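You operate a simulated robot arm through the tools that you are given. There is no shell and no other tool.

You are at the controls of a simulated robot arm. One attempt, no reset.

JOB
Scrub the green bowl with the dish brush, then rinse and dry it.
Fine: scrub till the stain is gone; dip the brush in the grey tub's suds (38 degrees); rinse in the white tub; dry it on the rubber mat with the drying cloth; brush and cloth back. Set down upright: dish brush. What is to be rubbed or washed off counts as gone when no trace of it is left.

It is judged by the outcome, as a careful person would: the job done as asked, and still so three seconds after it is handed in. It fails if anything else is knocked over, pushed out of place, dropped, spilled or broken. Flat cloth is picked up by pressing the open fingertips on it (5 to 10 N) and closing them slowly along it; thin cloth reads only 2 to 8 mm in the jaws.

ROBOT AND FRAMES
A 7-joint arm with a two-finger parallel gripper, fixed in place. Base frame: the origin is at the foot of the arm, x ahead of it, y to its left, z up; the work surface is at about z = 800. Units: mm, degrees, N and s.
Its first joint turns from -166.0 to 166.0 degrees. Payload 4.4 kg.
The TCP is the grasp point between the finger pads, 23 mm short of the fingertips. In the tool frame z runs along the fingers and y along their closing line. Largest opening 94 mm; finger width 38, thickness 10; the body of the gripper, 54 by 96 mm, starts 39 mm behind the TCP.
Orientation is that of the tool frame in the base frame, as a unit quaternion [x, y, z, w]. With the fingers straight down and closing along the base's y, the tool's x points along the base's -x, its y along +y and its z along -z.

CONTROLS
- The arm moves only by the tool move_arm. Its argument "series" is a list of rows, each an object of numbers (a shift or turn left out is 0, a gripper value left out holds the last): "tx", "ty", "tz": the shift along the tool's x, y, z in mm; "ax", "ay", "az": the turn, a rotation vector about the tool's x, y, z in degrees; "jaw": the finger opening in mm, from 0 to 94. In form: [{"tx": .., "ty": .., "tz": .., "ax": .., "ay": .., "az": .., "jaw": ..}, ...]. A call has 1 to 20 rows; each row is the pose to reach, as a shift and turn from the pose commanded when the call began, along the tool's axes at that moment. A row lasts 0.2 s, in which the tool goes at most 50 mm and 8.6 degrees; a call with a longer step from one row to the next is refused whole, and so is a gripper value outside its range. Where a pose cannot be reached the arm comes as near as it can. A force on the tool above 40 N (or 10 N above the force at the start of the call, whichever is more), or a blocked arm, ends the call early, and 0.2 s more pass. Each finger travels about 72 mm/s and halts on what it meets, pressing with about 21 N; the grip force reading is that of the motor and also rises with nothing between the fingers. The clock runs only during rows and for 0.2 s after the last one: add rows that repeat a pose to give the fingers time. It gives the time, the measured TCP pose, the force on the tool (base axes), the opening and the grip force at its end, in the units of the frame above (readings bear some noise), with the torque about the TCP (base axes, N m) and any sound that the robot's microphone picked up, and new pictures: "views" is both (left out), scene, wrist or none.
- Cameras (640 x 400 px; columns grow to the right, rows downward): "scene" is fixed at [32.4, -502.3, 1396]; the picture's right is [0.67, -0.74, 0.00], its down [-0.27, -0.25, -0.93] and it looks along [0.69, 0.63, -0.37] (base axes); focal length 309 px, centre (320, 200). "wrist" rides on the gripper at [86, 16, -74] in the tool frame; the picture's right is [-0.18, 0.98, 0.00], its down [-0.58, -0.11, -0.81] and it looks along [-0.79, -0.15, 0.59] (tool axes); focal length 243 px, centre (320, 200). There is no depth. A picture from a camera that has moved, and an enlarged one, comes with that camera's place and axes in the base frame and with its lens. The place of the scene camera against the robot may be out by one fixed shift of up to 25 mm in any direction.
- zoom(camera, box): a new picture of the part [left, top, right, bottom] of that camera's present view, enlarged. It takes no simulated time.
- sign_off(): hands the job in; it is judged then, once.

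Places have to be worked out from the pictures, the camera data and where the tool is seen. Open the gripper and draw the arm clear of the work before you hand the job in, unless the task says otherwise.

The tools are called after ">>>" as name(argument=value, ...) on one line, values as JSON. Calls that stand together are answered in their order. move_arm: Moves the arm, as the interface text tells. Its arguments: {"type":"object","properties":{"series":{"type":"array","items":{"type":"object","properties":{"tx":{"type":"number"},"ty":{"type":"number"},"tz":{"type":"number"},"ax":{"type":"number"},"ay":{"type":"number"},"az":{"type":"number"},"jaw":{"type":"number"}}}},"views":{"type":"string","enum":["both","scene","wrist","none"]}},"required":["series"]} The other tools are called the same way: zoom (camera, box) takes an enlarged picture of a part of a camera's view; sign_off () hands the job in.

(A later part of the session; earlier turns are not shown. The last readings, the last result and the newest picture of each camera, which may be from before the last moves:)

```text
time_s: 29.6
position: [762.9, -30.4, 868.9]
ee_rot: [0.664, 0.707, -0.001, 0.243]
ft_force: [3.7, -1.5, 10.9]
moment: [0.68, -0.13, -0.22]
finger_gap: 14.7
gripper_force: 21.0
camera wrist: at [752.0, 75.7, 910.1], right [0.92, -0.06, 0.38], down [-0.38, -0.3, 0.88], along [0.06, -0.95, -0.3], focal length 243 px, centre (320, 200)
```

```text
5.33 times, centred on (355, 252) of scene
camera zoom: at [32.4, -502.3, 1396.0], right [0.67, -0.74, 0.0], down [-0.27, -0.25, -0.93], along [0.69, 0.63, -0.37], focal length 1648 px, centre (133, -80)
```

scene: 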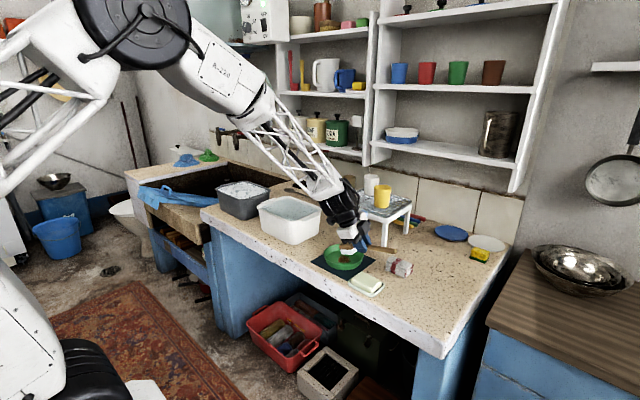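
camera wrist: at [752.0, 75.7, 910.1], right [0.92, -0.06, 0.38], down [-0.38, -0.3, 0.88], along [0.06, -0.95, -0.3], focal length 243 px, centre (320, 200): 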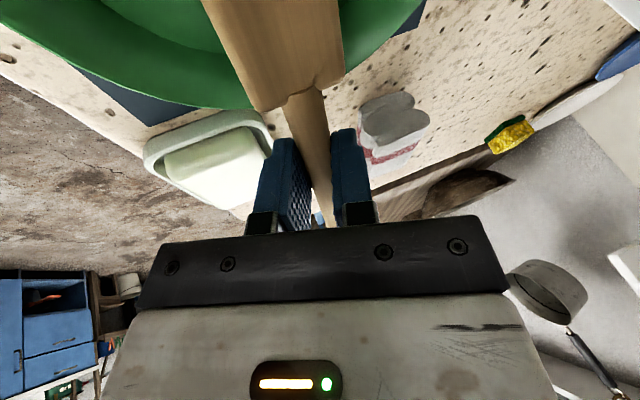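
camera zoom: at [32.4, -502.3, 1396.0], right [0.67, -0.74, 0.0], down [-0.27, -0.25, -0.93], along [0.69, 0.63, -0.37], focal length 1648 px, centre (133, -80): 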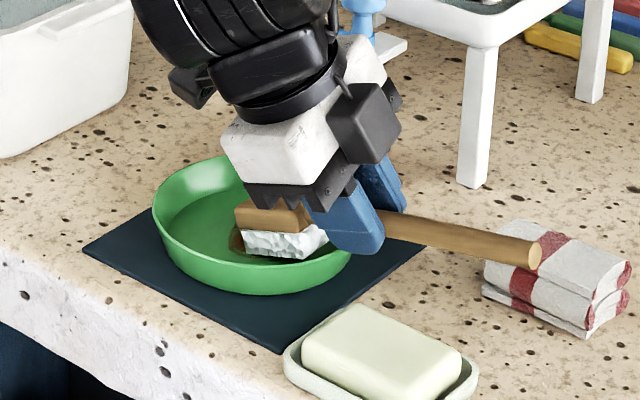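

Contact at about 10 N with the toe on the stain. I ease off 0.7 mm and try a first gentle pair of strokes along y to see that the bowl stays put.

>>> move_arm(series=[{"tx": -0.24, "ty": 0.22, "tz": -0.62}, {"tx": -7.3, "ty": -0.66, "tz": 1.79}, {"tx": -14.3, "ty": -1.5, "tz": 4.2}, {"tx": -7.3, "ty": -0.66, "tz": 1.79}, {"tx": -0.24, "ty": 0.22, "tz": -0.62}, {"tx": 6.8, "ty": 1.1, "tz": -3.03}, {"tx": 13.9, "ty": 2, "tz": -5.44}, {"tx": 6.8, "ty": 1.1, "tz": -3.03}, {"tx": -0.24, "ty": 0.22, "tz": -0.62}])

>>> zoom(camera="scene", box=[310, 215, 400, 290])

```text
time_s: 31.6
position: [762.9, -30.2, 869.8]
ee_rot: [0.664, 0.707, 0.0, 0.243]
ft_force: [0.4, 0.0, -1.0]
moment: [-0.02, -0.04, -0.02]
finger_gap: 14.7
gripper_force: 21.3
camera wrist: at [753.6, 75.7, 910.6], right [0.92, -0.06, 0.38], down [-0.38, -0.3, 0.88], along [0.06, -0.95, -0.3], focal length 243 px, centre (320, 200)
```

scene: 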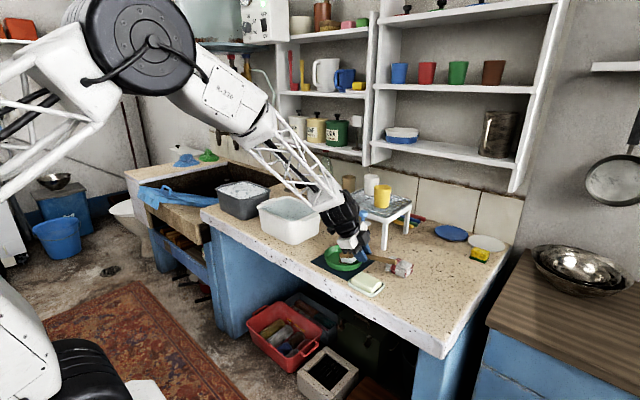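
wrist: 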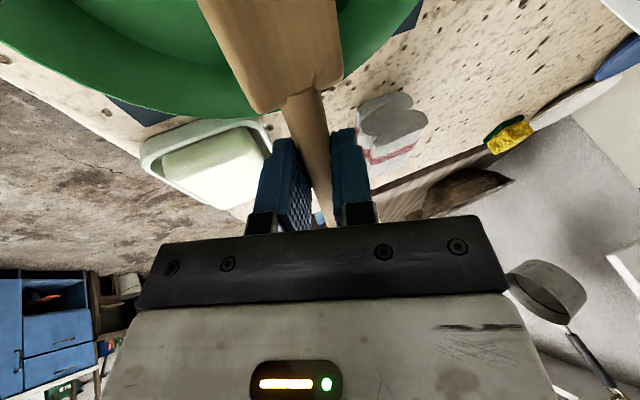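

```text
5.33 times, centred on (355, 252) of scene
camera zoom: at [32.4, -502.3, 1396.0], right [0.67, -0.74, 0.0], down [-0.27, -0.25, -0.93], along [0.69, 0.63, -0.37], focal length 1648 px, centre (133, -80)
```

zoom: 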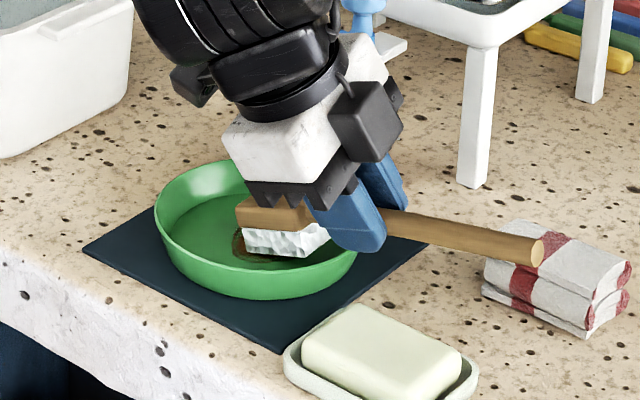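

The −y stroke nudged the bowl about 3 mm because the heel of the head met the near wall, so I must avoid that. I lift 45 mm to see what the stain looks like now.

>>> move_arm(series=[{"tx": -5, "ty": 4.8, "tz": -13.2}, {"tx": -10.3, "ty": 9.6, "tz": -26.5}, {"tx": -15.4, "ty": 14.5, "tz": -39.7}, {"tx": -15.4, "ty": 14.5, "tz": -39.7}], views="none")

>>> zoom(camera="scene", box=[310, 215, 400, 290])

```text
time_s: 32.6
position: [762.2, -31.4, 914.7]
ee_rot: [0.665, 0.707, 0.0, 0.243]
ft_force: [-0.2, -0.1, -1.3]
moment: [-0.01, 0.03, 0.01]
finger_gap: 14.7
gripper_force: 20.9
```

```text
5.33 times, centred on (355, 252) of scene
camera zoom: at [32.4, -502.3, 1396.0], right [0.67, -0.74, 0.0], down [-0.27, -0.25, -0.93], along [0.69, 0.63, -0.37], focal length 1648 px, centre (133, -80)
```

zoom: 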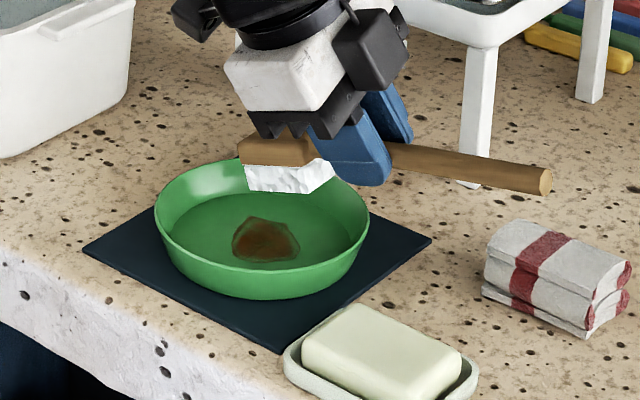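

The stain is still there, though its edges look slightly thinned. I raise the handle another 15° (to about 30°) so the heel clears the rim everywhere, with the toe about 15 mm above the stain.

>>> move_arm(series=[{"tx": 10, "ty": 0.5, "tz": -6, "ay": -7, "az": -2.55}, {"tx": 21.9, "ty": 1.1, "tz": -6, "ay": -14.1, "az": -5.13}, {"tx": 21.9, "ty": 1.1, "tz": 4, "ay": -14.1, "az": -5.13}, {"tx": 21.9, "ty": 1.1, "tz": 4, "ay": -14.1, "az": -5.13}])

>>> zoom(camera="scene", box=[310, 215, 400, 290])

```text
time_s: 33.6
position: [764.4, -11.3, 902.3]
ee_rot: [0.627, 0.701, -0.093, 0.327]
ft_force: [0.1, 0.3, 0.7]
moment: [-0.03, 0.06, 0.0]
finger_gap: 14.6
gripper_force: 20.7
camera wrist: at [754.5, 102.1, 914.6], right [0.92, 0.04, 0.38], down [-0.38, -0.06, 0.92], along [0.06, -1.0, -0.04], focal length 243 px, centre (320, 200)
```

scene: 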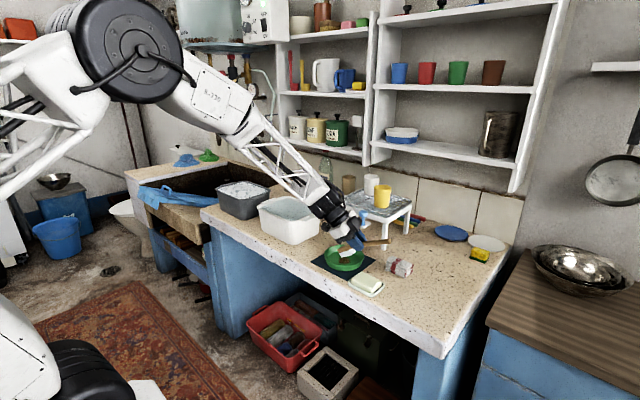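
wrist: 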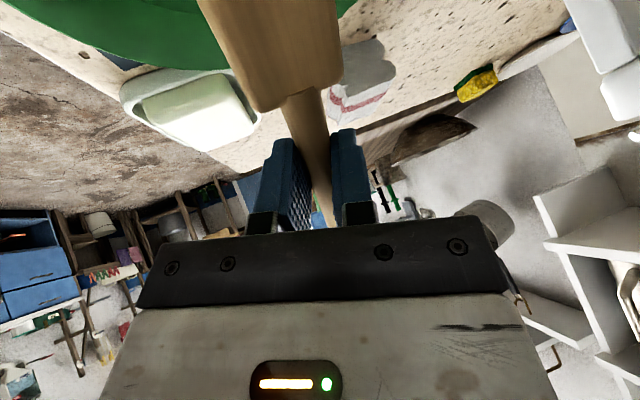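

```text
5.33 times, centred on (355, 252) of scene
camera zoom: at [32.4, -502.3, 1396.0], right [0.67, -0.74, 0.0], down [-0.27, -0.25, -0.93], along [0.69, 0.63, -0.37], focal length 1648 px, centre (133, -80)
```

zoom: 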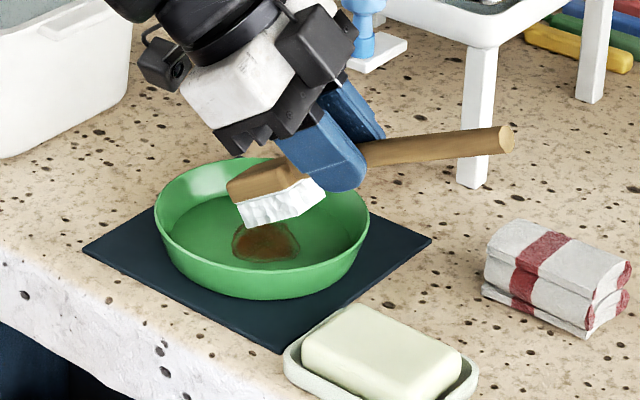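

The toe sits over the stain with the fingers well above the rim. I descend 11 mm, then feel for contact.

>>> move_arm(series=[{"tx": 3.2, "ty": -1.5, "tz": 4.2}, {"tx": 6.3, "ty": -3.1, "tz": 8.5}, {"tx": 6.3, "ty": -3.1, "tz": 8.5}], views="none")

>>> move_arm(series=[{"tx": 1.15, "ty": -0.56, "tz": 1.54}, {"tx": 1.15, "ty": -0.56, "tz": 1.54}], views="none")

>>> move_arm(series=[{"tx": 0.86, "ty": -0.42, "tz": 1.15}, {"tx": 0.86, "ty": -0.42, "tz": 1.15}], views="none")

```text
time_s: 34.4
position: [765.8, -12.4, 892.6]
ee_rot: [0.628, 0.701, -0.093, 0.326]
ft_force: [0.5, -0.4, -0.5]
moment: [-0.01, -0.02, 0.0]
finger_gap: 14.6
gripper_force: 21.1
```

```text
time_s: 35.0
position: [764.5, -11.9, 889.8]
ee_rot: [0.627, 0.701, -0.092, 0.327]
ft_force: [-0.2, 0.0, -0.4]
moment: [-0.02, 0.01, -0.02]
finger_gap: 15.0
gripper_force: 21.0
```

```text
time_s: 35.6
position: [765.8, -12.6, 889.3]
ee_rot: [0.627, 0.701, -0.092, 0.327]
ft_force: [-0.2, 0.6, -0.5]
moment: [0.01, 0.04, 0.0]
finger_gap: 14.9
gripper_force: 20.8
```

No contact yet at z≈889; continuing down in 1.5 mm steps.

>>> move_arm(series=[{"tx": 0.86, "ty": -0.42, "tz": 1.15}, {"tx": 0.86, "ty": -0.42, "tz": 1.15}], views="none")

>>> move_arm(series=[{"tx": 0.86, "ty": -0.42, "tz": 1.15}, {"tx": 0.86, "ty": -0.42, "tz": 1.15}], views="none")

>>> zoom(camera="scene", box=[310, 215, 400, 290])

```text
time_s: 36.2
position: [765.6, -13.2, 887.2]
ee_rot: [0.627, 0.701, -0.092, 0.327]
ft_force: [0.5, 0.0, -0.4]
moment: [-0.03, 0.0, 0.01]
finger_gap: 14.6
gripper_force: 21.0
```

```text
time_s: 36.8
position: [766.2, -12.7, 886.2]
ee_rot: [0.628, 0.701, -0.092, 0.326]
ft_force: [-1.2, 0.2, 2.1]
moment: [0.04, 0.01, 0.03]
finger_gap: 14.8
gripper_force: 21.0
```

```text
5.33 times, centred on (355, 252) of scene
camera zoom: at [32.4, -502.3, 1396.0], right [0.67, -0.74, 0.0], down [-0.27, -0.25, -0.93], along [0.69, 0.63, -0.37], focal length 1648 px, centre (133, -80)
```

zoom: 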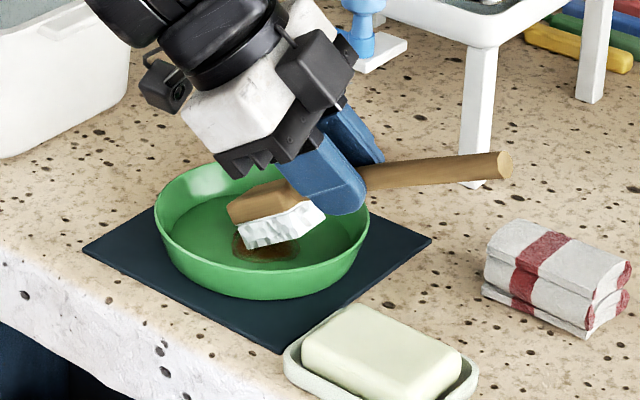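

Light contact (2 N). I press 0.8 mm more and scrub back and forth along y over the middle of the stain, then look.

>>> move_arm(series=[{"tx": 0.46, "ty": -0.22, "tz": 0.62}, {"tx": -7, "ty": -2, "tz": 5.5}, {"tx": -14.28, "ty": -3.75, "tz": 10.32}, {"tx": -6, "ty": -1.8, "tz": 4.9}, {"tx": 2.1, "ty": 0.17, "tz": -0.46}, {"tx": 10.3, "ty": 2.1, "tz": -5.85}, {"tx": 18.48, "ty": 4.09, "tz": -11.24}, {"tx": 10.3, "ty": 2.1, "tz": -5.85}, {"tx": 2.1, "ty": 0.17, "tz": -0.46}, {"tx": -6, "ty": -1.8, "tz": 4.9}, {"tx": -14.28, "ty": -3.75, "tz": 10.32}, {"tx": -6, "ty": -1.8, "tz": 4.9}, {"tx": 2.1, "ty": 0.17, "tz": -0.46}, {"tx": 0.46, "ty": -0.22, "tz": 0.62}], views="none")

>>> zoom(camera="scene", box=[310, 215, 400, 290])

```text
time_s: 39.8
position: [765.2, -11.5, 884.6]
ee_rot: [0.628, 0.701, -0.093, 0.326]
ft_force: [2.2, 3.2, 7.4]
moment: [0.67, -0.1, -0.1]
finger_gap: 14.8
gripper_force: 20.7
```

```text
5.33 times, centred on (355, 252) of scene
camera zoom: at [32.4, -502.3, 1396.0], right [0.67, -0.74, 0.0], down [-0.27, -0.25, -0.93], along [0.69, 0.63, -0.37], focal length 1648 px, centre (133, -80)
```

zoom: 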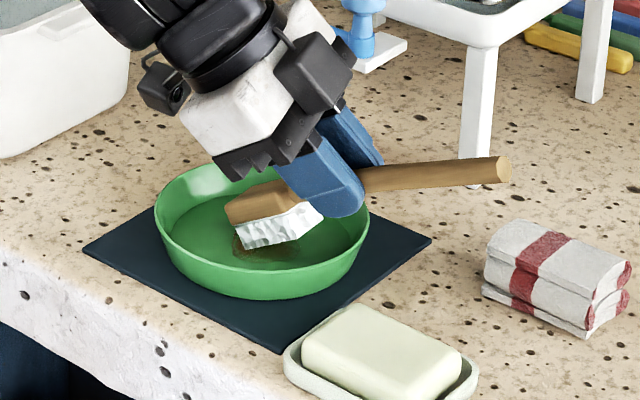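

The bowl stayed in place, and the middle and right of the stain are fading. I now scrub the lanes 14 mm further out and 12 mm nearer.

>>> move_arm(series=[{"tx": 0, "ty": 6.6, "tz": 2.4}, {"tx": 0, "ty": 13.16, "tz": 4.79}, {"tx": -14.74, "ty": 9.63, "tz": 14.49}, {"tx": 1.64, "ty": 13.55, "tz": 3.71}, {"tx": 18.02, "ty": 17.47, "tz": -7.07}, {"tx": 1.64, "ty": 13.55, "tz": 3.71}, {"tx": -14.74, "ty": 9.63, "tz": 14.49}, {"tx": 1.64, "ty": 13.55, "tz": 3.71}, {"tx": 18.02, "ty": 17.47, "tz": -7.07}, {"tx": 18.02, "ty": 4.31, "tz": -11.86}, {"tx": 18.02, "ty": -6.97, "tz": -15.96}, {"tx": 1.64, "ty": -10.89, "tz": -5.18}, {"tx": -14.74, "ty": -14.81, "tz": 5.6}, {"tx": 1.64, "ty": -10.89, "tz": -5.18}, {"tx": 18.02, "ty": -6.97, "tz": -15.96}, {"tx": 1.64, "ty": -10.89, "tz": -5.18}, {"tx": -14.74, "ty": -14.81, "tz": 5.6}, {"tx": 1.64, "ty": -10.89, "tz": -5.18}, {"tx": 0, "ty": 0, "tz": 0}, {"tx": 0, "ty": 0, "tz": 0}], views="none")

>>> zoom(camera="scene", box=[310, 215, 400, 290])

```text
time_s: 44.0
position: [766.2, -12.1, 884.3]
ee_rot: [0.627, 0.701, -0.093, 0.327]
ft_force: [-1.0, -0.7, 6.9]
moment: [0.39, 0.05, 0.05]
finger_gap: 14.7
gripper_force: 20.6
```

```text
5.33 times, centred on (355, 252) of scene
camera zoom: at [32.4, -502.3, 1396.0], right [0.67, -0.74, 0.0], down [-0.27, -0.25, -0.93], along [0.69, 0.63, -0.37], focal length 1648 px, centre (133, -80)
```

zoom: 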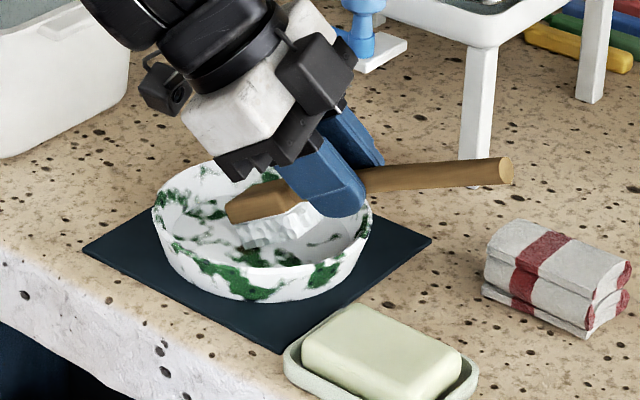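

The bowl has become covered in lather. I lift the brush clear to check if any stain remains.

>>> move_arm(series=[{"tx": -8, "ty": 4, "tz": -11}, {"tx": -17, "ty": 8.4, "tz": -23}, {"tx": -29, "ty": 14, "tz": -38.5}, {"tx": -40, "ty": 19.6, "tz": -54}, {"tx": -40, "ty": 19.6, "tz": -54}])

>>> zoom(camera="scene", box=[310, 215, 400, 290])

```text
time_s: 45.2
position: [767.0, -10.9, 955.6]
ee_rot: [0.627, 0.701, -0.092, 0.327]
ft_force: [-0.1, -0.5, 0.2]
moment: [-0.02, -0.02, -0.01]
finger_gap: 14.7
gripper_force: 20.8
camera wrist: at [756.4, 102.6, 968.2], right [0.92, 0.04, 0.38], down [-0.38, -0.06, 0.92], along [0.06, -1.0, -0.04], focal length 243 px, centre (320, 200)
```

scene: 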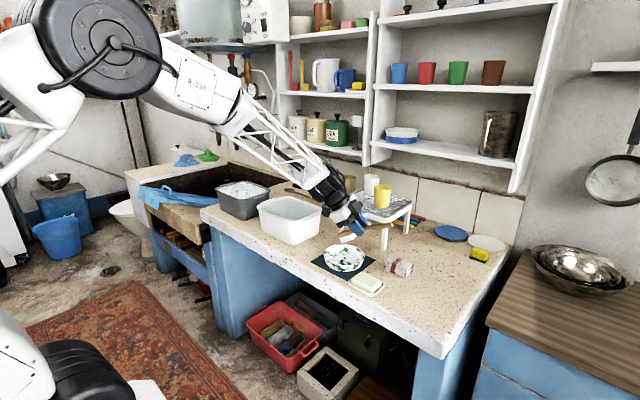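
wrist: 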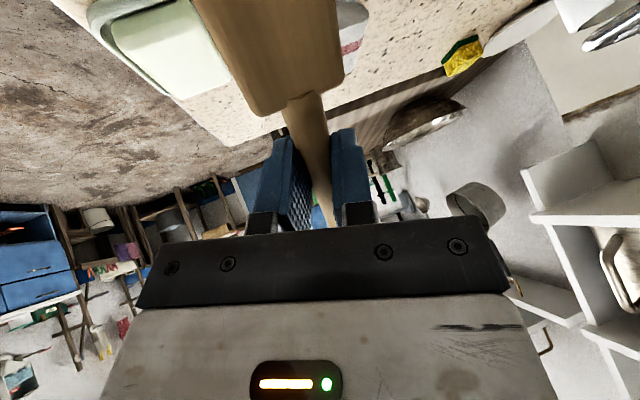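

```text
5.33 times, centred on (355, 252) of scene
camera zoom: at [32.4, -502.3, 1396.0], right [0.67, -0.74, 0.0], down [-0.27, -0.25, -0.93], along [0.69, 0.63, -0.37], focal length 1648 px, centre (133, -80)
```

zoom: 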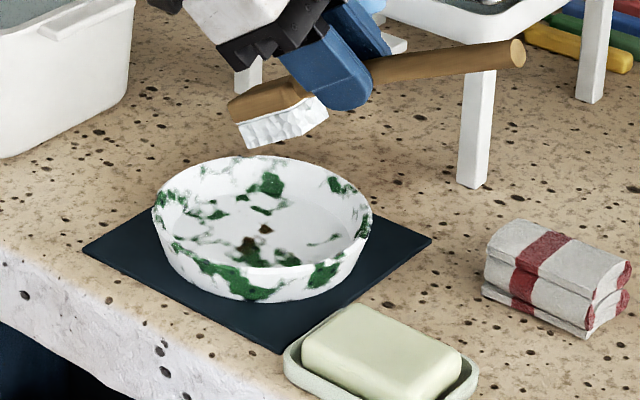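

Some brown still shows through the lather near the centre. I zoom in tighter to locate it.

>>> zoom(camera="scene", box=[330, 240, 370, 275])

```text
11.43 times, centred on (350, 258) of scene
camera zoom: at [32.4, -502.3, 1396.0], right [0.67, -0.74, 0.0], down [-0.27, -0.25, -0.93], along [0.69, 0.63, -0.37], focal length 3532 px, centre (-23, -457)
```

zoom: 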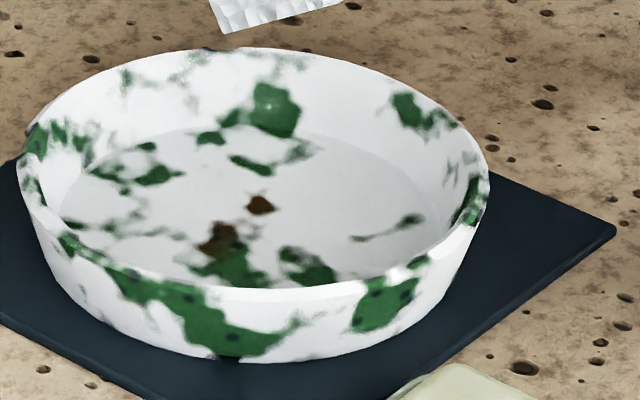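

Brown still shows at about (778, 48) and (755, 45), so more scrubbing is needed. I return to the pressed position and scrub with closer lanes.

>>> move_arm(series=[{"tx": 20, "ty": -9.8, "tz": 27}, {"tx": 33, "ty": -16.2, "tz": 44.6}, {"tx": 38.5, "ty": -18.9, "tz": 52}, {"tx": 40, "ty": -19.6, "tz": 54}, {"tx": 25.3, "ty": -28.8, "tz": 61.7}, {"tx": 41.6, "ty": -24.9, "tz": 50.9}, {"tx": 58, "ty": -20.9, "tz": 40.1}, {"tx": 41.6, "ty": -24.9, "tz": 50.9}, {"tx": 25.3, "ty": -28.8, "tz": 61.7}, {"tx": 41.6, "ty": -24.9, "tz": 50.9}, {"tx": 58, "ty": -20.9, "tz": 40.1}, {"tx": 58, "ty": -9.6, "tz": 44.2}, {"tx": 41.6, "ty": -13.6, "tz": 55}, {"tx": 25.3, "ty": -17.5, "tz": 65.8}, {"tx": 41.6, "ty": -13.6, "tz": 55}, {"tx": 58, "ty": -9.6, "tz": 44.2}, {"tx": 41.6, "ty": -13.6, "tz": 55}, {"tx": 25.3, "ty": -17.5, "tz": 65.8}, {"tx": 41.6, "ty": -13.6, "tz": 55}, {"tx": 40, "ty": -19.6, "tz": 54}], views="none")

>>> zoom(camera="scene", box=[310, 215, 400, 290])

```text
time_s: 49.4
position: [765.5, -8.6, 887.4]
ee_rot: [0.628, 0.701, -0.092, 0.326]
ft_force: [-0.2, 0.6, -0.4]
moment: [0.01, -0.02, -0.01]
finger_gap: 14.4
gripper_force: 21.2
```

```text
5.33 times, centred on (355, 252) of scene
camera zoom: at [32.4, -502.3, 1396.0], right [0.67, -0.74, 0.0], down [-0.27, -0.25, -0.93], along [0.69, 0.63, -0.37], focal length 1648 px, centre (133, -80)
```

zoom: 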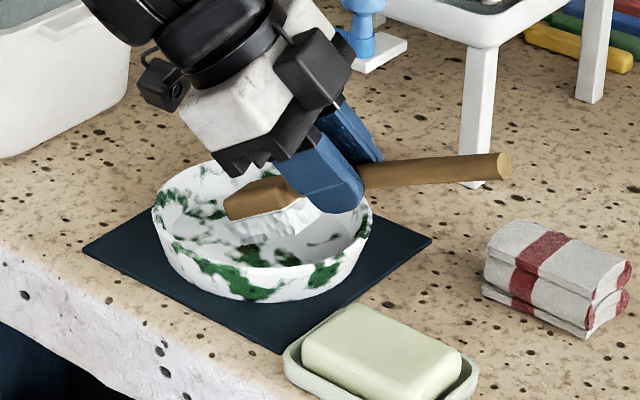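

The reading shows z=887.4 with no force, about 3 mm above the earlier pressed position. I hold a moment and re-read before pressing again.

>>> move_arm(series=[{"tx": 0}, {"tx": 0}], views="none")

```text
time_s: 50.0
position: [765.2, -8.7, 887.4]
ee_rot: [0.627, 0.701, -0.092, 0.327]
ft_force: [0.2, 0.3, -1.0]
moment: [-0.02, 0.01, -0.03]
finger_gap: 14.9
gripper_force: 21.1
```

No contact now, so I feel downward again in 1.2 mm steps.

>>> move_arm(series=[{"tx": 0.8, "ty": -0.39, "tz": 1.08}, {"tx": 0.8, "ty": -0.39, "tz": 1.08}], views="none")

>>> move_arm(series=[{"tx": 0.7, "ty": -0.34, "tz": 0.93}, {"tx": 0.7, "ty": -0.34, "tz": 0.93}], views="none")

```text
time_s: 50.6
position: [765.7, -9.0, 885.4]
ee_rot: [0.627, 0.701, -0.092, 0.327]
ft_force: [0.1, 0.7, -1.1]
moment: [-0.01, 0.02, 0.02]
finger_gap: 14.7
gripper_force: 21.0
```

```text
time_s: 51.2
position: [765.6, -10.1, 883.0]
ee_rot: [0.627, 0.701, -0.093, 0.327]
ft_force: [0.0, -0.6, 0.5]
moment: [0.11, -0.01, -0.01]
finger_gap: 14.6
gripper_force: 20.9
```

Just touching. I press 1.2 mm more and check the force before stroking.

>>> move_arm(series=[{"tx": 0.69, "ty": -0.34, "tz": 0.92}, {"tx": 0.69, "ty": -0.34, "tz": 0.92}], views="none")

```text
time_s: 51.8
position: [766.2, -10.4, 882.2]
ee_rot: [0.628, 0.701, -0.091, 0.326]
ft_force: [1.2, -1.1, 12.6]
moment: [0.52, -0.09, -0.05]
finger_gap: 15.1
gripper_force: 20.9
```

12.6 N of press, a firm scrub. I stroke through four lanes across the stain.

>>> move_arm(series=[{"tx": 0, "ty": -4.7, "tz": -1.7}, {"tx": -16.4, "ty": -8.6, "tz": 9.1}, {"tx": 0, "ty": -4.7, "tz": -1.7}, {"tx": 16.4, "ty": -0.8, "tz": -12.5}, {"tx": 0, "ty": -4.7, "tz": -1.7}, {"tx": -16.4, "ty": -8.6, "tz": 9.1}, {"tx": -16.4, "ty": 0.8, "tz": 12.5}, {"tx": 0, "ty": 4.7, "tz": 1.7}, {"tx": 16.4, "ty": 8.6, "tz": -9.1}, {"tx": 0, "ty": 4.7, "tz": 1.7}, {"tx": -16.4, "ty": 0.8, "tz": 12.5}, {"tx": -16.4, "ty": 9.3, "tz": 15.6}, {"tx": 0, "ty": 13.2, "tz": 4.8}, {"tx": 16.4, "ty": 17.1, "tz": -6}, {"tx": 0, "ty": 13.2, "tz": 4.8}, {"tx": 0, "ty": 4.7, "tz": 1.7}, {"tx": 0, "ty": -4.7, "tz": -1.7}, {"tx": 0, "ty": -13.2, "tz": -4.8}, {"tx": -16.4, "ty": -17.1, "tz": 6}, {"tx": 0, "ty": -13.2, "tz": -4.8}], views="none")

>>> zoom(camera="scene", box=[310, 215, 400, 290])

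```text
time_s: 56.0
position: [749.4, -11.2, 882.3]
ee_rot: [0.627, 0.701, -0.092, 0.327]
ft_force: [0.3, -1.0, 1.6]
moment: [0.07, -0.02, -0.04]
finger_gap: 14.6
gripper_force: 21.1
```

```text
5.33 times, centred on (355, 252) of scene
camera zoom: at [32.4, -502.3, 1396.0], right [0.67, -0.74, 0.0], down [-0.27, -0.25, -0.93], along [0.69, 0.63, -0.37], focal length 1648 px, centre (133, -80)
```

zoom: 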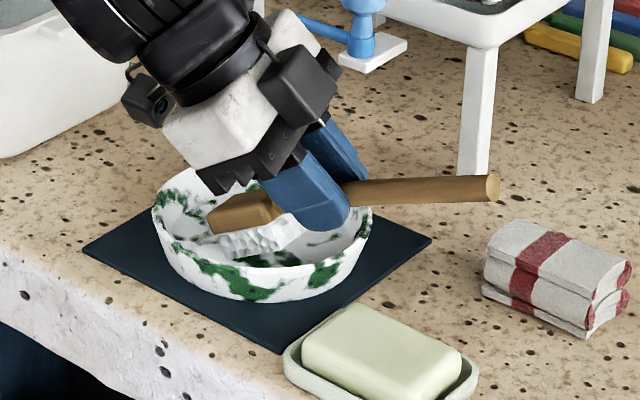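

Force has eased to 1.6 N in this lane. I lift to check what brown remains.

>>> move_arm(series=[{"tx": -11, "ty": 5.4, "tz": -15}, {"tx": -23, "ty": 11.2, "tz": -31}, {"tx": -34.4, "ty": 16.8, "tz": -46.2}, {"tx": -34.4, "ty": 16.8, "tz": -46.2}], views="none")

>>> zoom(camera="scene", box=[330, 240, 370, 275])

```text
time_s: 57.0
position: [749.0, -9.9, 940.7]
ee_rot: [0.628, 0.701, -0.093, 0.326]
ft_force: [-0.3, -0.4, -0.5]
moment: [-0.01, 0.01, 0.03]
finger_gap: 15.1
gripper_force: 21.4
```

```text
11.43 times, centred on (350, 258) of scene
camera zoom: at [32.4, -502.3, 1396.0], right [0.67, -0.74, 0.0], down [-0.27, -0.25, -0.93], along [0.69, 0.63, -0.37], focal length 3532 px, centre (-23, -457)
```

zoom: 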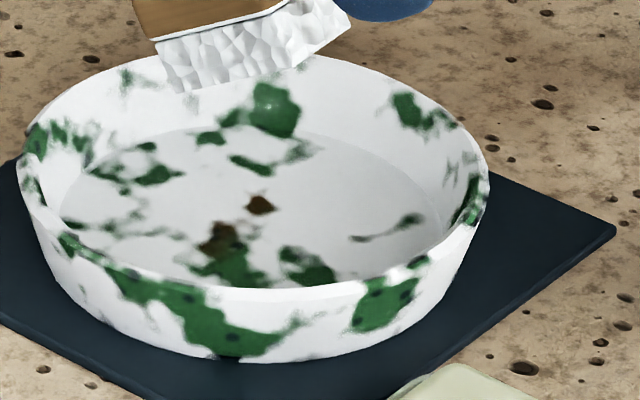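

The two brown spots remain, and the cleaned parts lie nearer −x. I go back down over the stain's middle and feel for contact again, keeping the press near 8 N.

>>> move_arm(series=[{"tx": 12, "ty": 0, "tz": 18}, {"tx": 24, "ty": 0, "tz": 36}, {"tx": 30.5, "ty": 0.5, "tz": 46}, {"tx": 32, "ty": 0.5, "tz": 48.5}, {"tx": 32, "ty": 0.5, "tz": 48.5}], views="none")

>>> move_arm(series=[{"tx": 0.8, "ty": -0.39, "tz": 1.08}, {"tx": 0.8, "ty": -0.39, "tz": 1.08}], views="none")

```text
time_s: 58.2
position: [767.5, -10.1, 886.2]
ee_rot: [0.628, 0.701, -0.092, 0.326]
ft_force: [0.5, -0.7, -0.8]
moment: [0.0, 0.0, -0.01]
finger_gap: 14.8
gripper_force: 21.3
```

```text
time_s: 58.8
position: [769.1, -9.9, 884.0]
ee_rot: [0.627, 0.701, -0.092, 0.326]
ft_force: [-0.3, 0.7, 0.0]
moment: [0.03, -0.01, -0.02]
finger_gap: 14.8
gripper_force: 20.9
```

>>> move_arm(series=[{"tx": 0.8, "ty": -0.39, "tz": 1.08}, {"tx": 0.8, "ty": -0.39, "tz": 1.08}], views="none")

>>> move_arm(series=[{"tx": 0.57, "ty": -0.28, "tz": 0.77}, {"tx": 0.57, "ty": -0.28, "tz": 0.77}], views="none")

```text
time_s: 59.4
position: [768.1, -9.6, 882.4]
ee_rot: [0.627, 0.701, -0.091, 0.327]
ft_force: [-0.3, 0.2, -0.9]
moment: [0.01, 0.0, 0.01]
finger_gap: 14.7
gripper_force: 20.6
```

```text
time_s: 60.0
position: [769.3, -10.4, 881.7]
ee_rot: [0.627, 0.701, -0.092, 0.327]
ft_force: [-0.6, -0.4, -1.3]
moment: [-0.03, 0.03, 0.0]
finger_gap: 14.8
gripper_force: 21.3
```

No contact at 881.7, so the brush has pitched slightly in the grip during hard strokes. I continue feeling downward.

>>> move_arm(series=[{"tx": 0.69, "ty": -0.34, "tz": 0.92}, {"tx": 0.69, "ty": -0.34, "tz": 0.92}], views="none")

>>> move_arm(series=[{"tx": 0.57, "ty": -0.28, "tz": 0.77}, {"tx": 0.57, "ty": -0.28, "tz": 0.77}], views="none")

>>> zoom(camera="scene", box=[310, 215, 400, 290])

```text
time_s: 60.6
position: [768.5, -9.7, 882.3]
ee_rot: [0.628, 0.7, -0.092, 0.326]
ft_force: [-1.0, -0.5, 2.4]
moment: [0.21, 0.02, 0.03]
finger_gap: 14.6
gripper_force: 21.0
```

```text
time_s: 61.2
position: [768.1, -11.5, 880.2]
ee_rot: [0.627, 0.701, -0.093, 0.327]
ft_force: [-0.3, -0.7, 11.8]
moment: [0.58, -0.06, 0.03]
finger_gap: 14.8
gripper_force: 21.0
```

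```text
5.33 times, centred on (355, 252) of scene
camera zoom: at [32.4, -502.3, 1396.0], right [0.67, -0.74, 0.0], down [-0.27, -0.25, -0.93], along [0.69, 0.63, -0.37], focal length 1648 px, centre (133, -80)
```

zoom: 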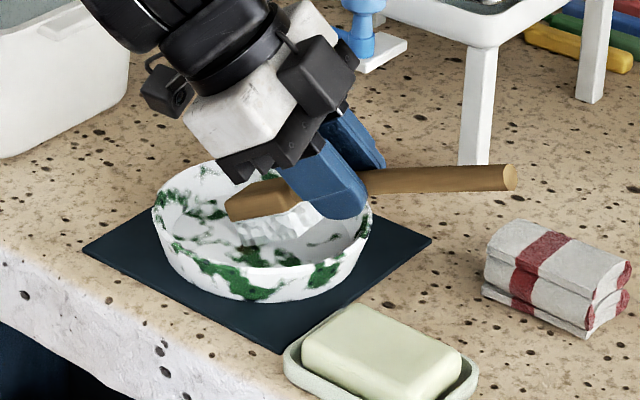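

Firm contact again (11.8 N). I scrub three lanes around the remaining brown area.

>>> move_arm(series=[{"tx": 3.3, "ty": 0.8, "tz": -2.2}, {"tx": 19.7, "ty": 4.7, "tz": -12.9}, {"tx": 3.3, "ty": 0.8, "tz": -2.2}, {"tx": -13.1, "ty": -3.1, "tz": 8.6}, {"tx": 3.3, "ty": 0.8, "tz": -2.2}, {"tx": 19.7, "ty": 4.7, "tz": -12.9}, {"tx": 19.7, "ty": 12.2, "tz": -10.2}, {"tx": 3.3, "ty": 8.3, "tz": 0.5}, {"tx": -13.1, "ty": 4.4, "tz": 11.3}, {"tx": 3.3, "ty": 8.3, "tz": 0.5}, {"tx": 19.7, "ty": 12.2, "tz": -10.2}, {"tx": 3.3, "ty": 8.3, "tz": 0.5}, {"tx": -13.1, "ty": 4.4, "tz": 11.3}, {"tx": -13.1, "ty": -3.1, "tz": 8.6}, {"tx": -13.1, "ty": -10.6, "tz": 5.9}, {"tx": 3.3, "ty": -6.7, "tz": -4.9}, {"tx": 19.7, "ty": -2.8, "tz": -15.6}, {"tx": 3.3, "ty": -6.7, "tz": -4.9}, {"tx": -13.1, "ty": -10.6, "tz": 5.9}, {"tx": 3.3, "ty": 0.8, "tz": -2.2}], views="none")

>>> zoom(camera="scene", box=[330, 240, 370, 275])

```text
time_s: 65.4
position: [770.6, -8.4, 879.6]
ee_rot: [0.627, 0.701, -0.091, 0.327]
ft_force: [0.1, -1.4, 3.5]
moment: [0.13, -0.01, 0.02]
finger_gap: 15.0
gripper_force: 21.2
```

```text
11.43 times, centred on (350, 258) of scene
camera zoom: at [32.4, -502.3, 1396.0], right [0.67, -0.74, 0.0], down [-0.27, -0.25, -0.93], along [0.69, 0.63, -0.37], focal length 3532 px, centre (-23, -457)
```

zoom: 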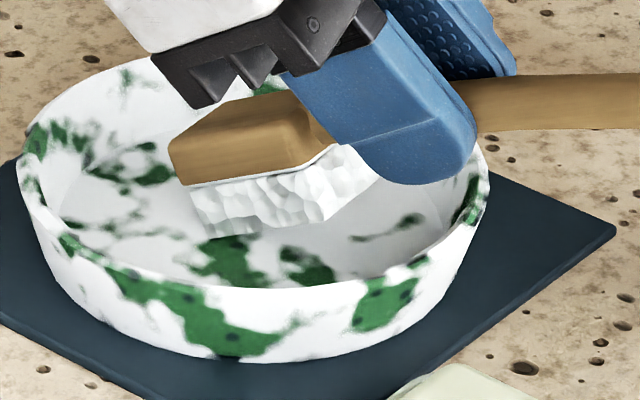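

The lower brown spot now looks green. I lift 50 mm to check the other one.

>>> move_arm(series=[{"tx": -10, "ty": 5, "tz": -13.5}, {"tx": -20, "ty": 9.8, "tz": -27}, {"tx": -30, "ty": 14.7, "tz": -40}, {"tx": -30, "ty": 14.7, "tz": -40}], views="none")

>>> zoom(camera="scene", box=[330, 240, 370, 275])

>>> zoom(camera="scene", box=[310, 215, 400, 290])

```text
time_s: 66.4
position: [768.3, -7.2, 932.7]
ee_rot: [0.627, 0.701, -0.093, 0.326]
ft_force: [-0.3, 0.4, -0.8]
moment: [-0.01, 0.01, -0.02]
finger_gap: 14.8
gripper_force: 21.1
```

```text
11.43 times, centred on (350, 258) of scene
camera zoom: at [32.4, -502.3, 1396.0], right [0.67, -0.74, 0.0], down [-0.27, -0.25, -0.93], along [0.69, 0.63, -0.37], focal length 3532 px, centre (-23, -457)
```

zoom: 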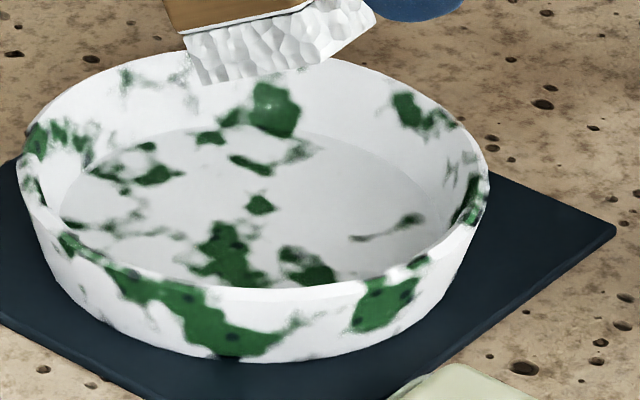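

```text
5.33 times, centred on (355, 252) of scene
camera zoom: at [32.4, -502.3, 1396.0], right [0.67, -0.74, 0.0], down [-0.27, -0.25, -0.93], along [0.69, 0.63, -0.37], focal length 1648 px, centre (133, -80)
```

zoom: 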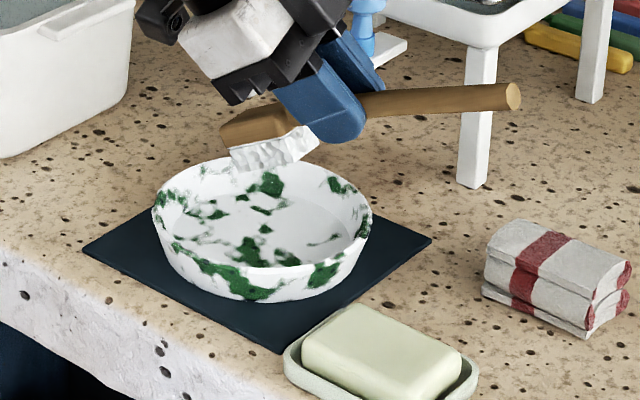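

No brown is visible now, but the lather could hide a trace. For safety I go down again for another full-coverage pass over the whole stain area.

>>> move_arm(series=[{"tx": 12, "ty": -5.9, "tz": 16}, {"tx": 24, "ty": -11.8, "tz": 32}, {"tx": 28.5, "ty": -14, "tz": 38}, {"tx": 29.8, "ty": -14.6, "tz": 39.8}, {"tx": 29.8, "ty": -14.6, "tz": 39.8}], views="none")

>>> move_arm(series=[{"tx": 0.57, "ty": -0.28, "tz": 0.77}, {"tx": 0.57, "ty": -0.28, "tz": 0.77}], views="none")

```text
time_s: 67.6
position: [768.9, -6.1, 879.9]
ee_rot: [0.627, 0.701, -0.092, 0.327]
ft_force: [0.5, 0.1, 0.1]
moment: [0.0, -0.02, 0.02]
finger_gap: 14.8
gripper_force: 21.1
```

```text
time_s: 68.2
position: [768.6, -7.2, 879.1]
ee_rot: [0.628, 0.701, -0.092, 0.326]
ft_force: [-0.1, 0.5, 3.7]
moment: [0.26, 0.0, 0.03]
finger_gap: 14.8
gripper_force: 21.5
```

Light contact again (3.7 N). The brush has pitched about 6° flatter, so I restore the handle angle by 6° first, so the heel clears the rim during the pass.

>>> move_arm(series=[{"tx": -6, "ty": 6, "tz": -18}, {"tx": -6, "ty": 6, "tz": -18, "ay": -5.6, "az": -2.05}, {"tx": 0.3, "ty": 3.4, "tz": -9.4, "ay": -5.6, "az": -2.05}, {"tx": 0.3, "ty": 3.4, "tz": -9.4, "ay": -5.6, "az": -2.05}], views="none")

>>> zoom(camera="scene", box=[310, 215, 400, 290])

```text
time_s: 69.2
position: [766.1, -0.5, 887.1]
ee_rot: [0.609, 0.695, -0.129, 0.359]
ft_force: [0.4, 0.2, -0.5]
moment: [0.0, 0.06, 0.0]
finger_gap: 14.8
gripper_force: 20.9
```

```text
5.33 times, centred on (355, 252) of scene
camera zoom: at [32.4, -502.3, 1396.0], right [0.67, -0.74, 0.0], down [-0.27, -0.25, -0.93], along [0.69, 0.63, -0.37], focal length 1648 px, centre (133, -80)
```

zoom: 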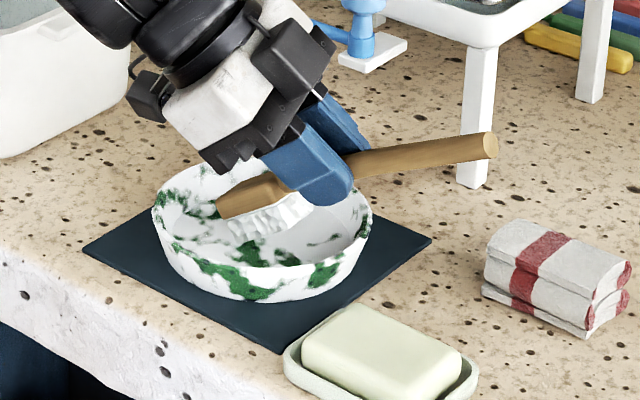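

Angle restored. I feel down again in small steps.

>>> move_arm(series=[{"tx": 0.98, "ty": -0.39, "tz": 1.06}, {"tx": 0.98, "ty": -0.39, "tz": 1.06}], views="none")

>>> move_arm(series=[{"tx": 0.79, "ty": -0.31, "tz": 0.85}, {"tx": 0.79, "ty": -0.31, "tz": 0.85}], views="none")

>>> move_arm(series=[{"tx": 0.66, "ty": -0.26, "tz": 0.71}, {"tx": 0.66, "ty": -0.26, "tz": 0.71}], views="none")

```text
time_s: 69.8
position: [765.9, -1.0, 886.5]
ee_rot: [0.609, 0.695, -0.129, 0.359]
ft_force: [-0.4, 0.4, -1.3]
moment: [-0.02, 0.02, -0.02]
finger_gap: 15.1
gripper_force: 21.3
```

```text
time_s: 70.4
position: [767.6, -0.8, 886.2]
ee_rot: [0.609, 0.695, -0.128, 0.359]
ft_force: [-1.6, -1.2, 9.6]
moment: [0.44, -0.02, 0.08]
finger_gap: 15.0
gripper_force: 20.7
```

```text
time_s: 71.0
position: [767.9, 0.2, 885.9]
ee_rot: [0.609, 0.695, -0.128, 0.359]
ft_force: [-0.4, -5.6, 14.3]
moment: [0.4, -0.08, -0.06]
finger_gap: 14.7
gripper_force: 20.9
```

Pressing at 14 N; I ease off 0.6 mm and run the full-coverage pass over x 750–795, y 25–65.

>>> move_arm(series=[{"tx": -3.4, "ty": 3.95, "tz": 3.7}, {"tx": -3.4, "ty": 12.45, "tz": 6.8}, {"tx": -18.5, "ty": 8, "tz": 19.2}, {"tx": -3.4, "ty": 12.45, "tz": 6.8}, {"tx": 11.7, "ty": 16.9, "tz": -5.5}, {"tx": -3.4, "ty": 12.45, "tz": 6.8}, {"tx": -18.5, "ty": -0.5, "tz": 16.1}, {"tx": -3.4, "ty": 3.95, "tz": 3.7}, {"tx": 11.7, "ty": 8.4, "tz": -8.6}, {"tx": 11.7, "ty": -0.1, "tz": -11.7}, {"tx": -3.4, "ty": -4.55, "tz": 0.6}, {"tx": -18.5, "ty": -9, "tz": 13}, {"tx": -18.5, "ty": -17.4, "tz": 10}, {"tx": -3.4, "ty": -12.95, "tz": -2.4}, {"tx": 11.7, "ty": -8.5, "tz": -14.7}, {"tx": 11.7, "ty": -15.1, "tz": -17.1}, {"tx": -3.4, "ty": -19.55, "tz": -4.8}, {"tx": -18.5, "ty": -24, "tz": 7.6}, {"tx": -3.4, "ty": -12.95, "tz": -2.4}, {"tx": -3.4, "ty": -4.55, "tz": 0.6}], views="none")

>>> zoom(camera="scene", box=[310, 215, 400, 290])

```text
time_s: 75.2
position: [765.7, -6.3, 883.2]
ee_rot: [0.609, 0.695, -0.129, 0.359]
ft_force: [-4.4, -2.5, 11.0]
moment: [0.46, 0.17, 0.24]
finger_gap: 15.0
gripper_force: 20.7
```

```text
5.33 times, centred on (355, 252) of scene
camera zoom: at [32.4, -502.3, 1396.0], right [0.67, -0.74, 0.0], down [-0.27, -0.25, -0.93], along [0.69, 0.63, -0.37], focal length 1648 px, centre (133, -80)
```

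zoom: 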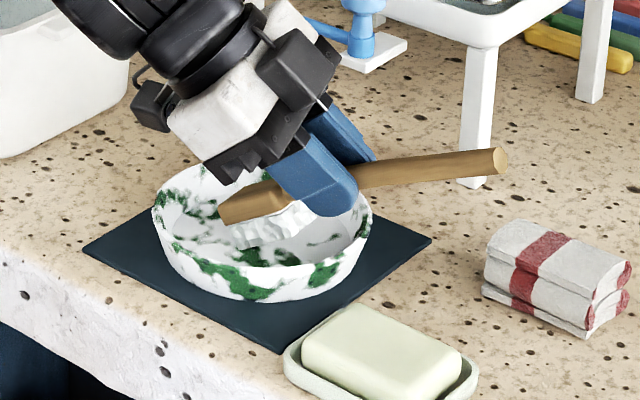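

Scrubbing is complete and the bowl has not moved. I lift 120 mm and turn the tool back by 33° about base x, so the brush comes back to its near-level carrying attitude.

>>> move_arm(series=[{"tx": -26.2, "ty": 10.3, "tz": -28.4}, {"tx": -52.5, "ty": 20.6, "tz": -56.7, "ay": 7.7, "az": 2.8}, {"tx": -78.7, "ty": 31, "tz": -85.1, "ay": 15.5, "az": 5.6}, {"tx": -78.7, "ty": 31, "tz": -85.1, "ay": 23.2, "az": 8.5}, {"tx": -78.7, "ty": 31, "tz": -85.1, "ay": 31, "az": 11.3}, {"tx": -78.7, "ty": 31, "tz": -85.1, "ay": 31, "az": 11.3}])

>>> zoom(camera="scene", box=[300, 160, 420, 280])

>>> zoom(camera="scene", box=[330, 240, 370, 275])

```text
time_s: 76.6
position: [765.3, -4.8, 1003.7]
ee_rot: [0.686, 0.703, 0.074, 0.17]
ft_force: [0.8, 1.1, -0.7]
moment: [0.01, 0.01, 0.06]
finger_gap: 15.2
gripper_force: 21.5
camera wrist: at [755.2, 90.0, 1067.0], right [0.92, -0.14, 0.36], down [-0.38, -0.48, 0.79], along [0.06, -0.87, -0.49], focal length 243 px, centre (320, 200)
```

scene: 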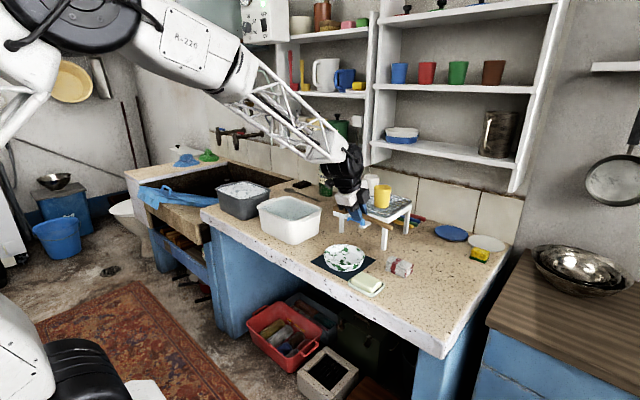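
wrist: 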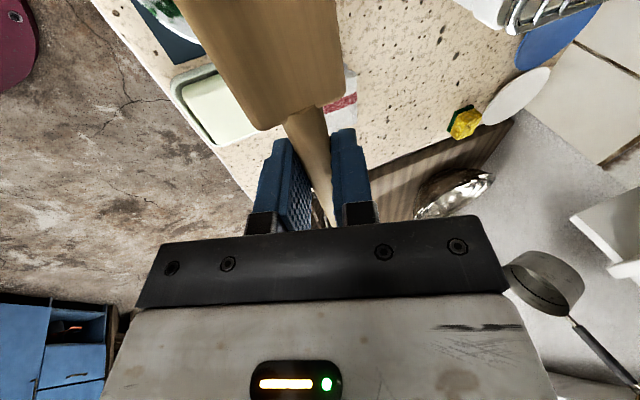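

```text
3.33 times, centred on (360, 220) of scene
camera zoom: at [32.4, -502.3, 1396.0], right [0.67, -0.74, 0.0], down [-0.27, -0.25, -0.93], along [0.69, 0.63, -0.37], focal length 1030 px, centre (187, 133)
```

zoom: 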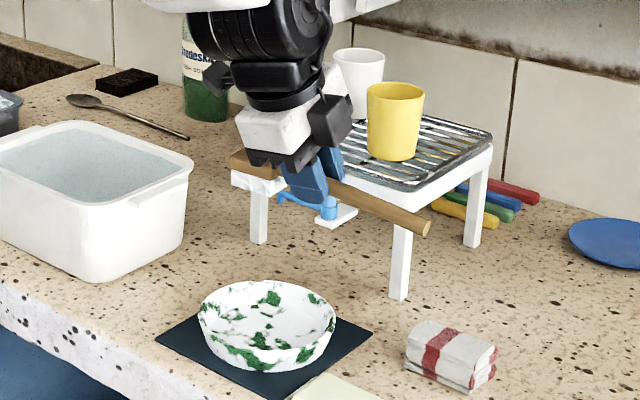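

```text
11.43 times, centred on (350, 258) of scene
camera zoom: at [32.4, -502.3, 1396.0], right [0.67, -0.74, 0.0], down [-0.27, -0.25, -0.93], along [0.69, 0.63, -0.37], focal length 3532 px, centre (-23, -457)
```

zoom: 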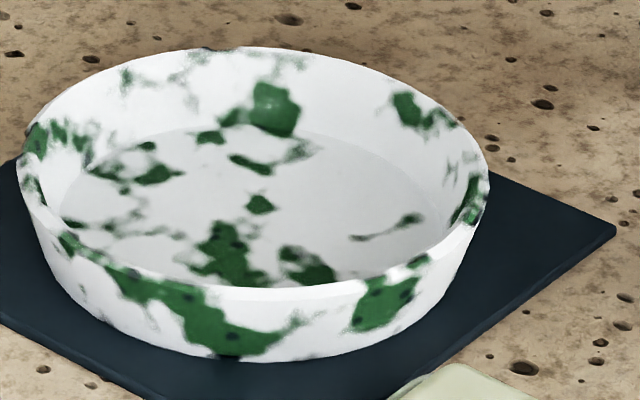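

No brown anywhere in the lather's gaps, and the brush is back to about its original pitch (5° head-up). I carry it over the white tub, then forward to above its place.

>>> move_arm(series=[{"tx": 46.8, "ty": 2.5, "tz": -6.8}, {"tx": 93.5, "ty": 5, "tz": -13.6}, {"tx": 140.3, "ty": 7.4, "tz": -20.4}, {"tx": 187.1, "ty": 9.9, "tz": -27.2}, {"tx": 233.8, "ty": 12.4, "tz": -34}, {"tx": 280.6, "ty": 14.9, "tz": -40.9}, {"tx": 327.4, "ty": 17.3, "tz": -47.7}, {"tx": 374.1, "ty": 19.8, "tz": -54.5}, {"tx": 420.9, "ty": 22.3, "tz": -61.3}, {"tx": 420.9, "ty": 63.7, "tz": -46.3}, {"tx": 420.9, "ty": 105, "tz": -31.2}, {"tx": 420.9, "ty": 146.4, "tz": -16.2}, {"tx": 420.9, "ty": 187.7, "tz": -1.1}, {"tx": 420.9, "ty": 229.1, "tz": 13.9}, {"tx": 420.9, "ty": 229.1, "tz": 13.9}])

```text
time_s: 79.8
position: [985.2, 422.5, 1013.6]
ee_rot: [0.686, 0.703, 0.073, 0.171]
ft_force: [0.1, -0.3, -0.7]
moment: [-0.02, 0.03, 0.0]
finger_gap: 15.1
gripper_force: 21.4
camera wrist: at [975.5, 517.2, 1075.8], right [0.92, -0.14, 0.36], down [-0.38, -0.48, 0.79], along [0.06, -0.87, -0.49], focal length 243 px, centre (320, 200)
```

scene: 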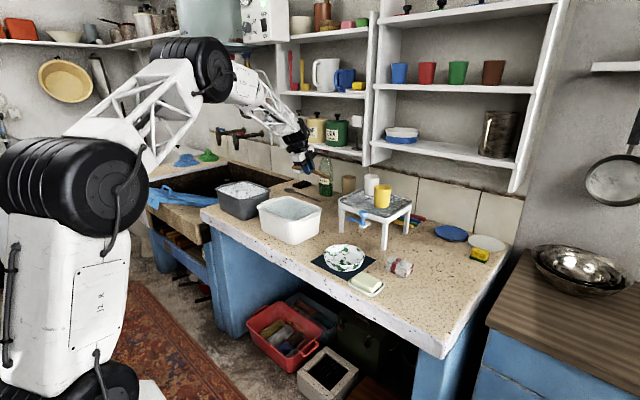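
wrist: 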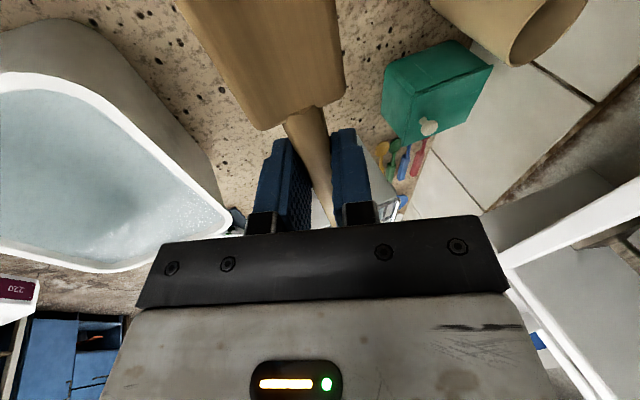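

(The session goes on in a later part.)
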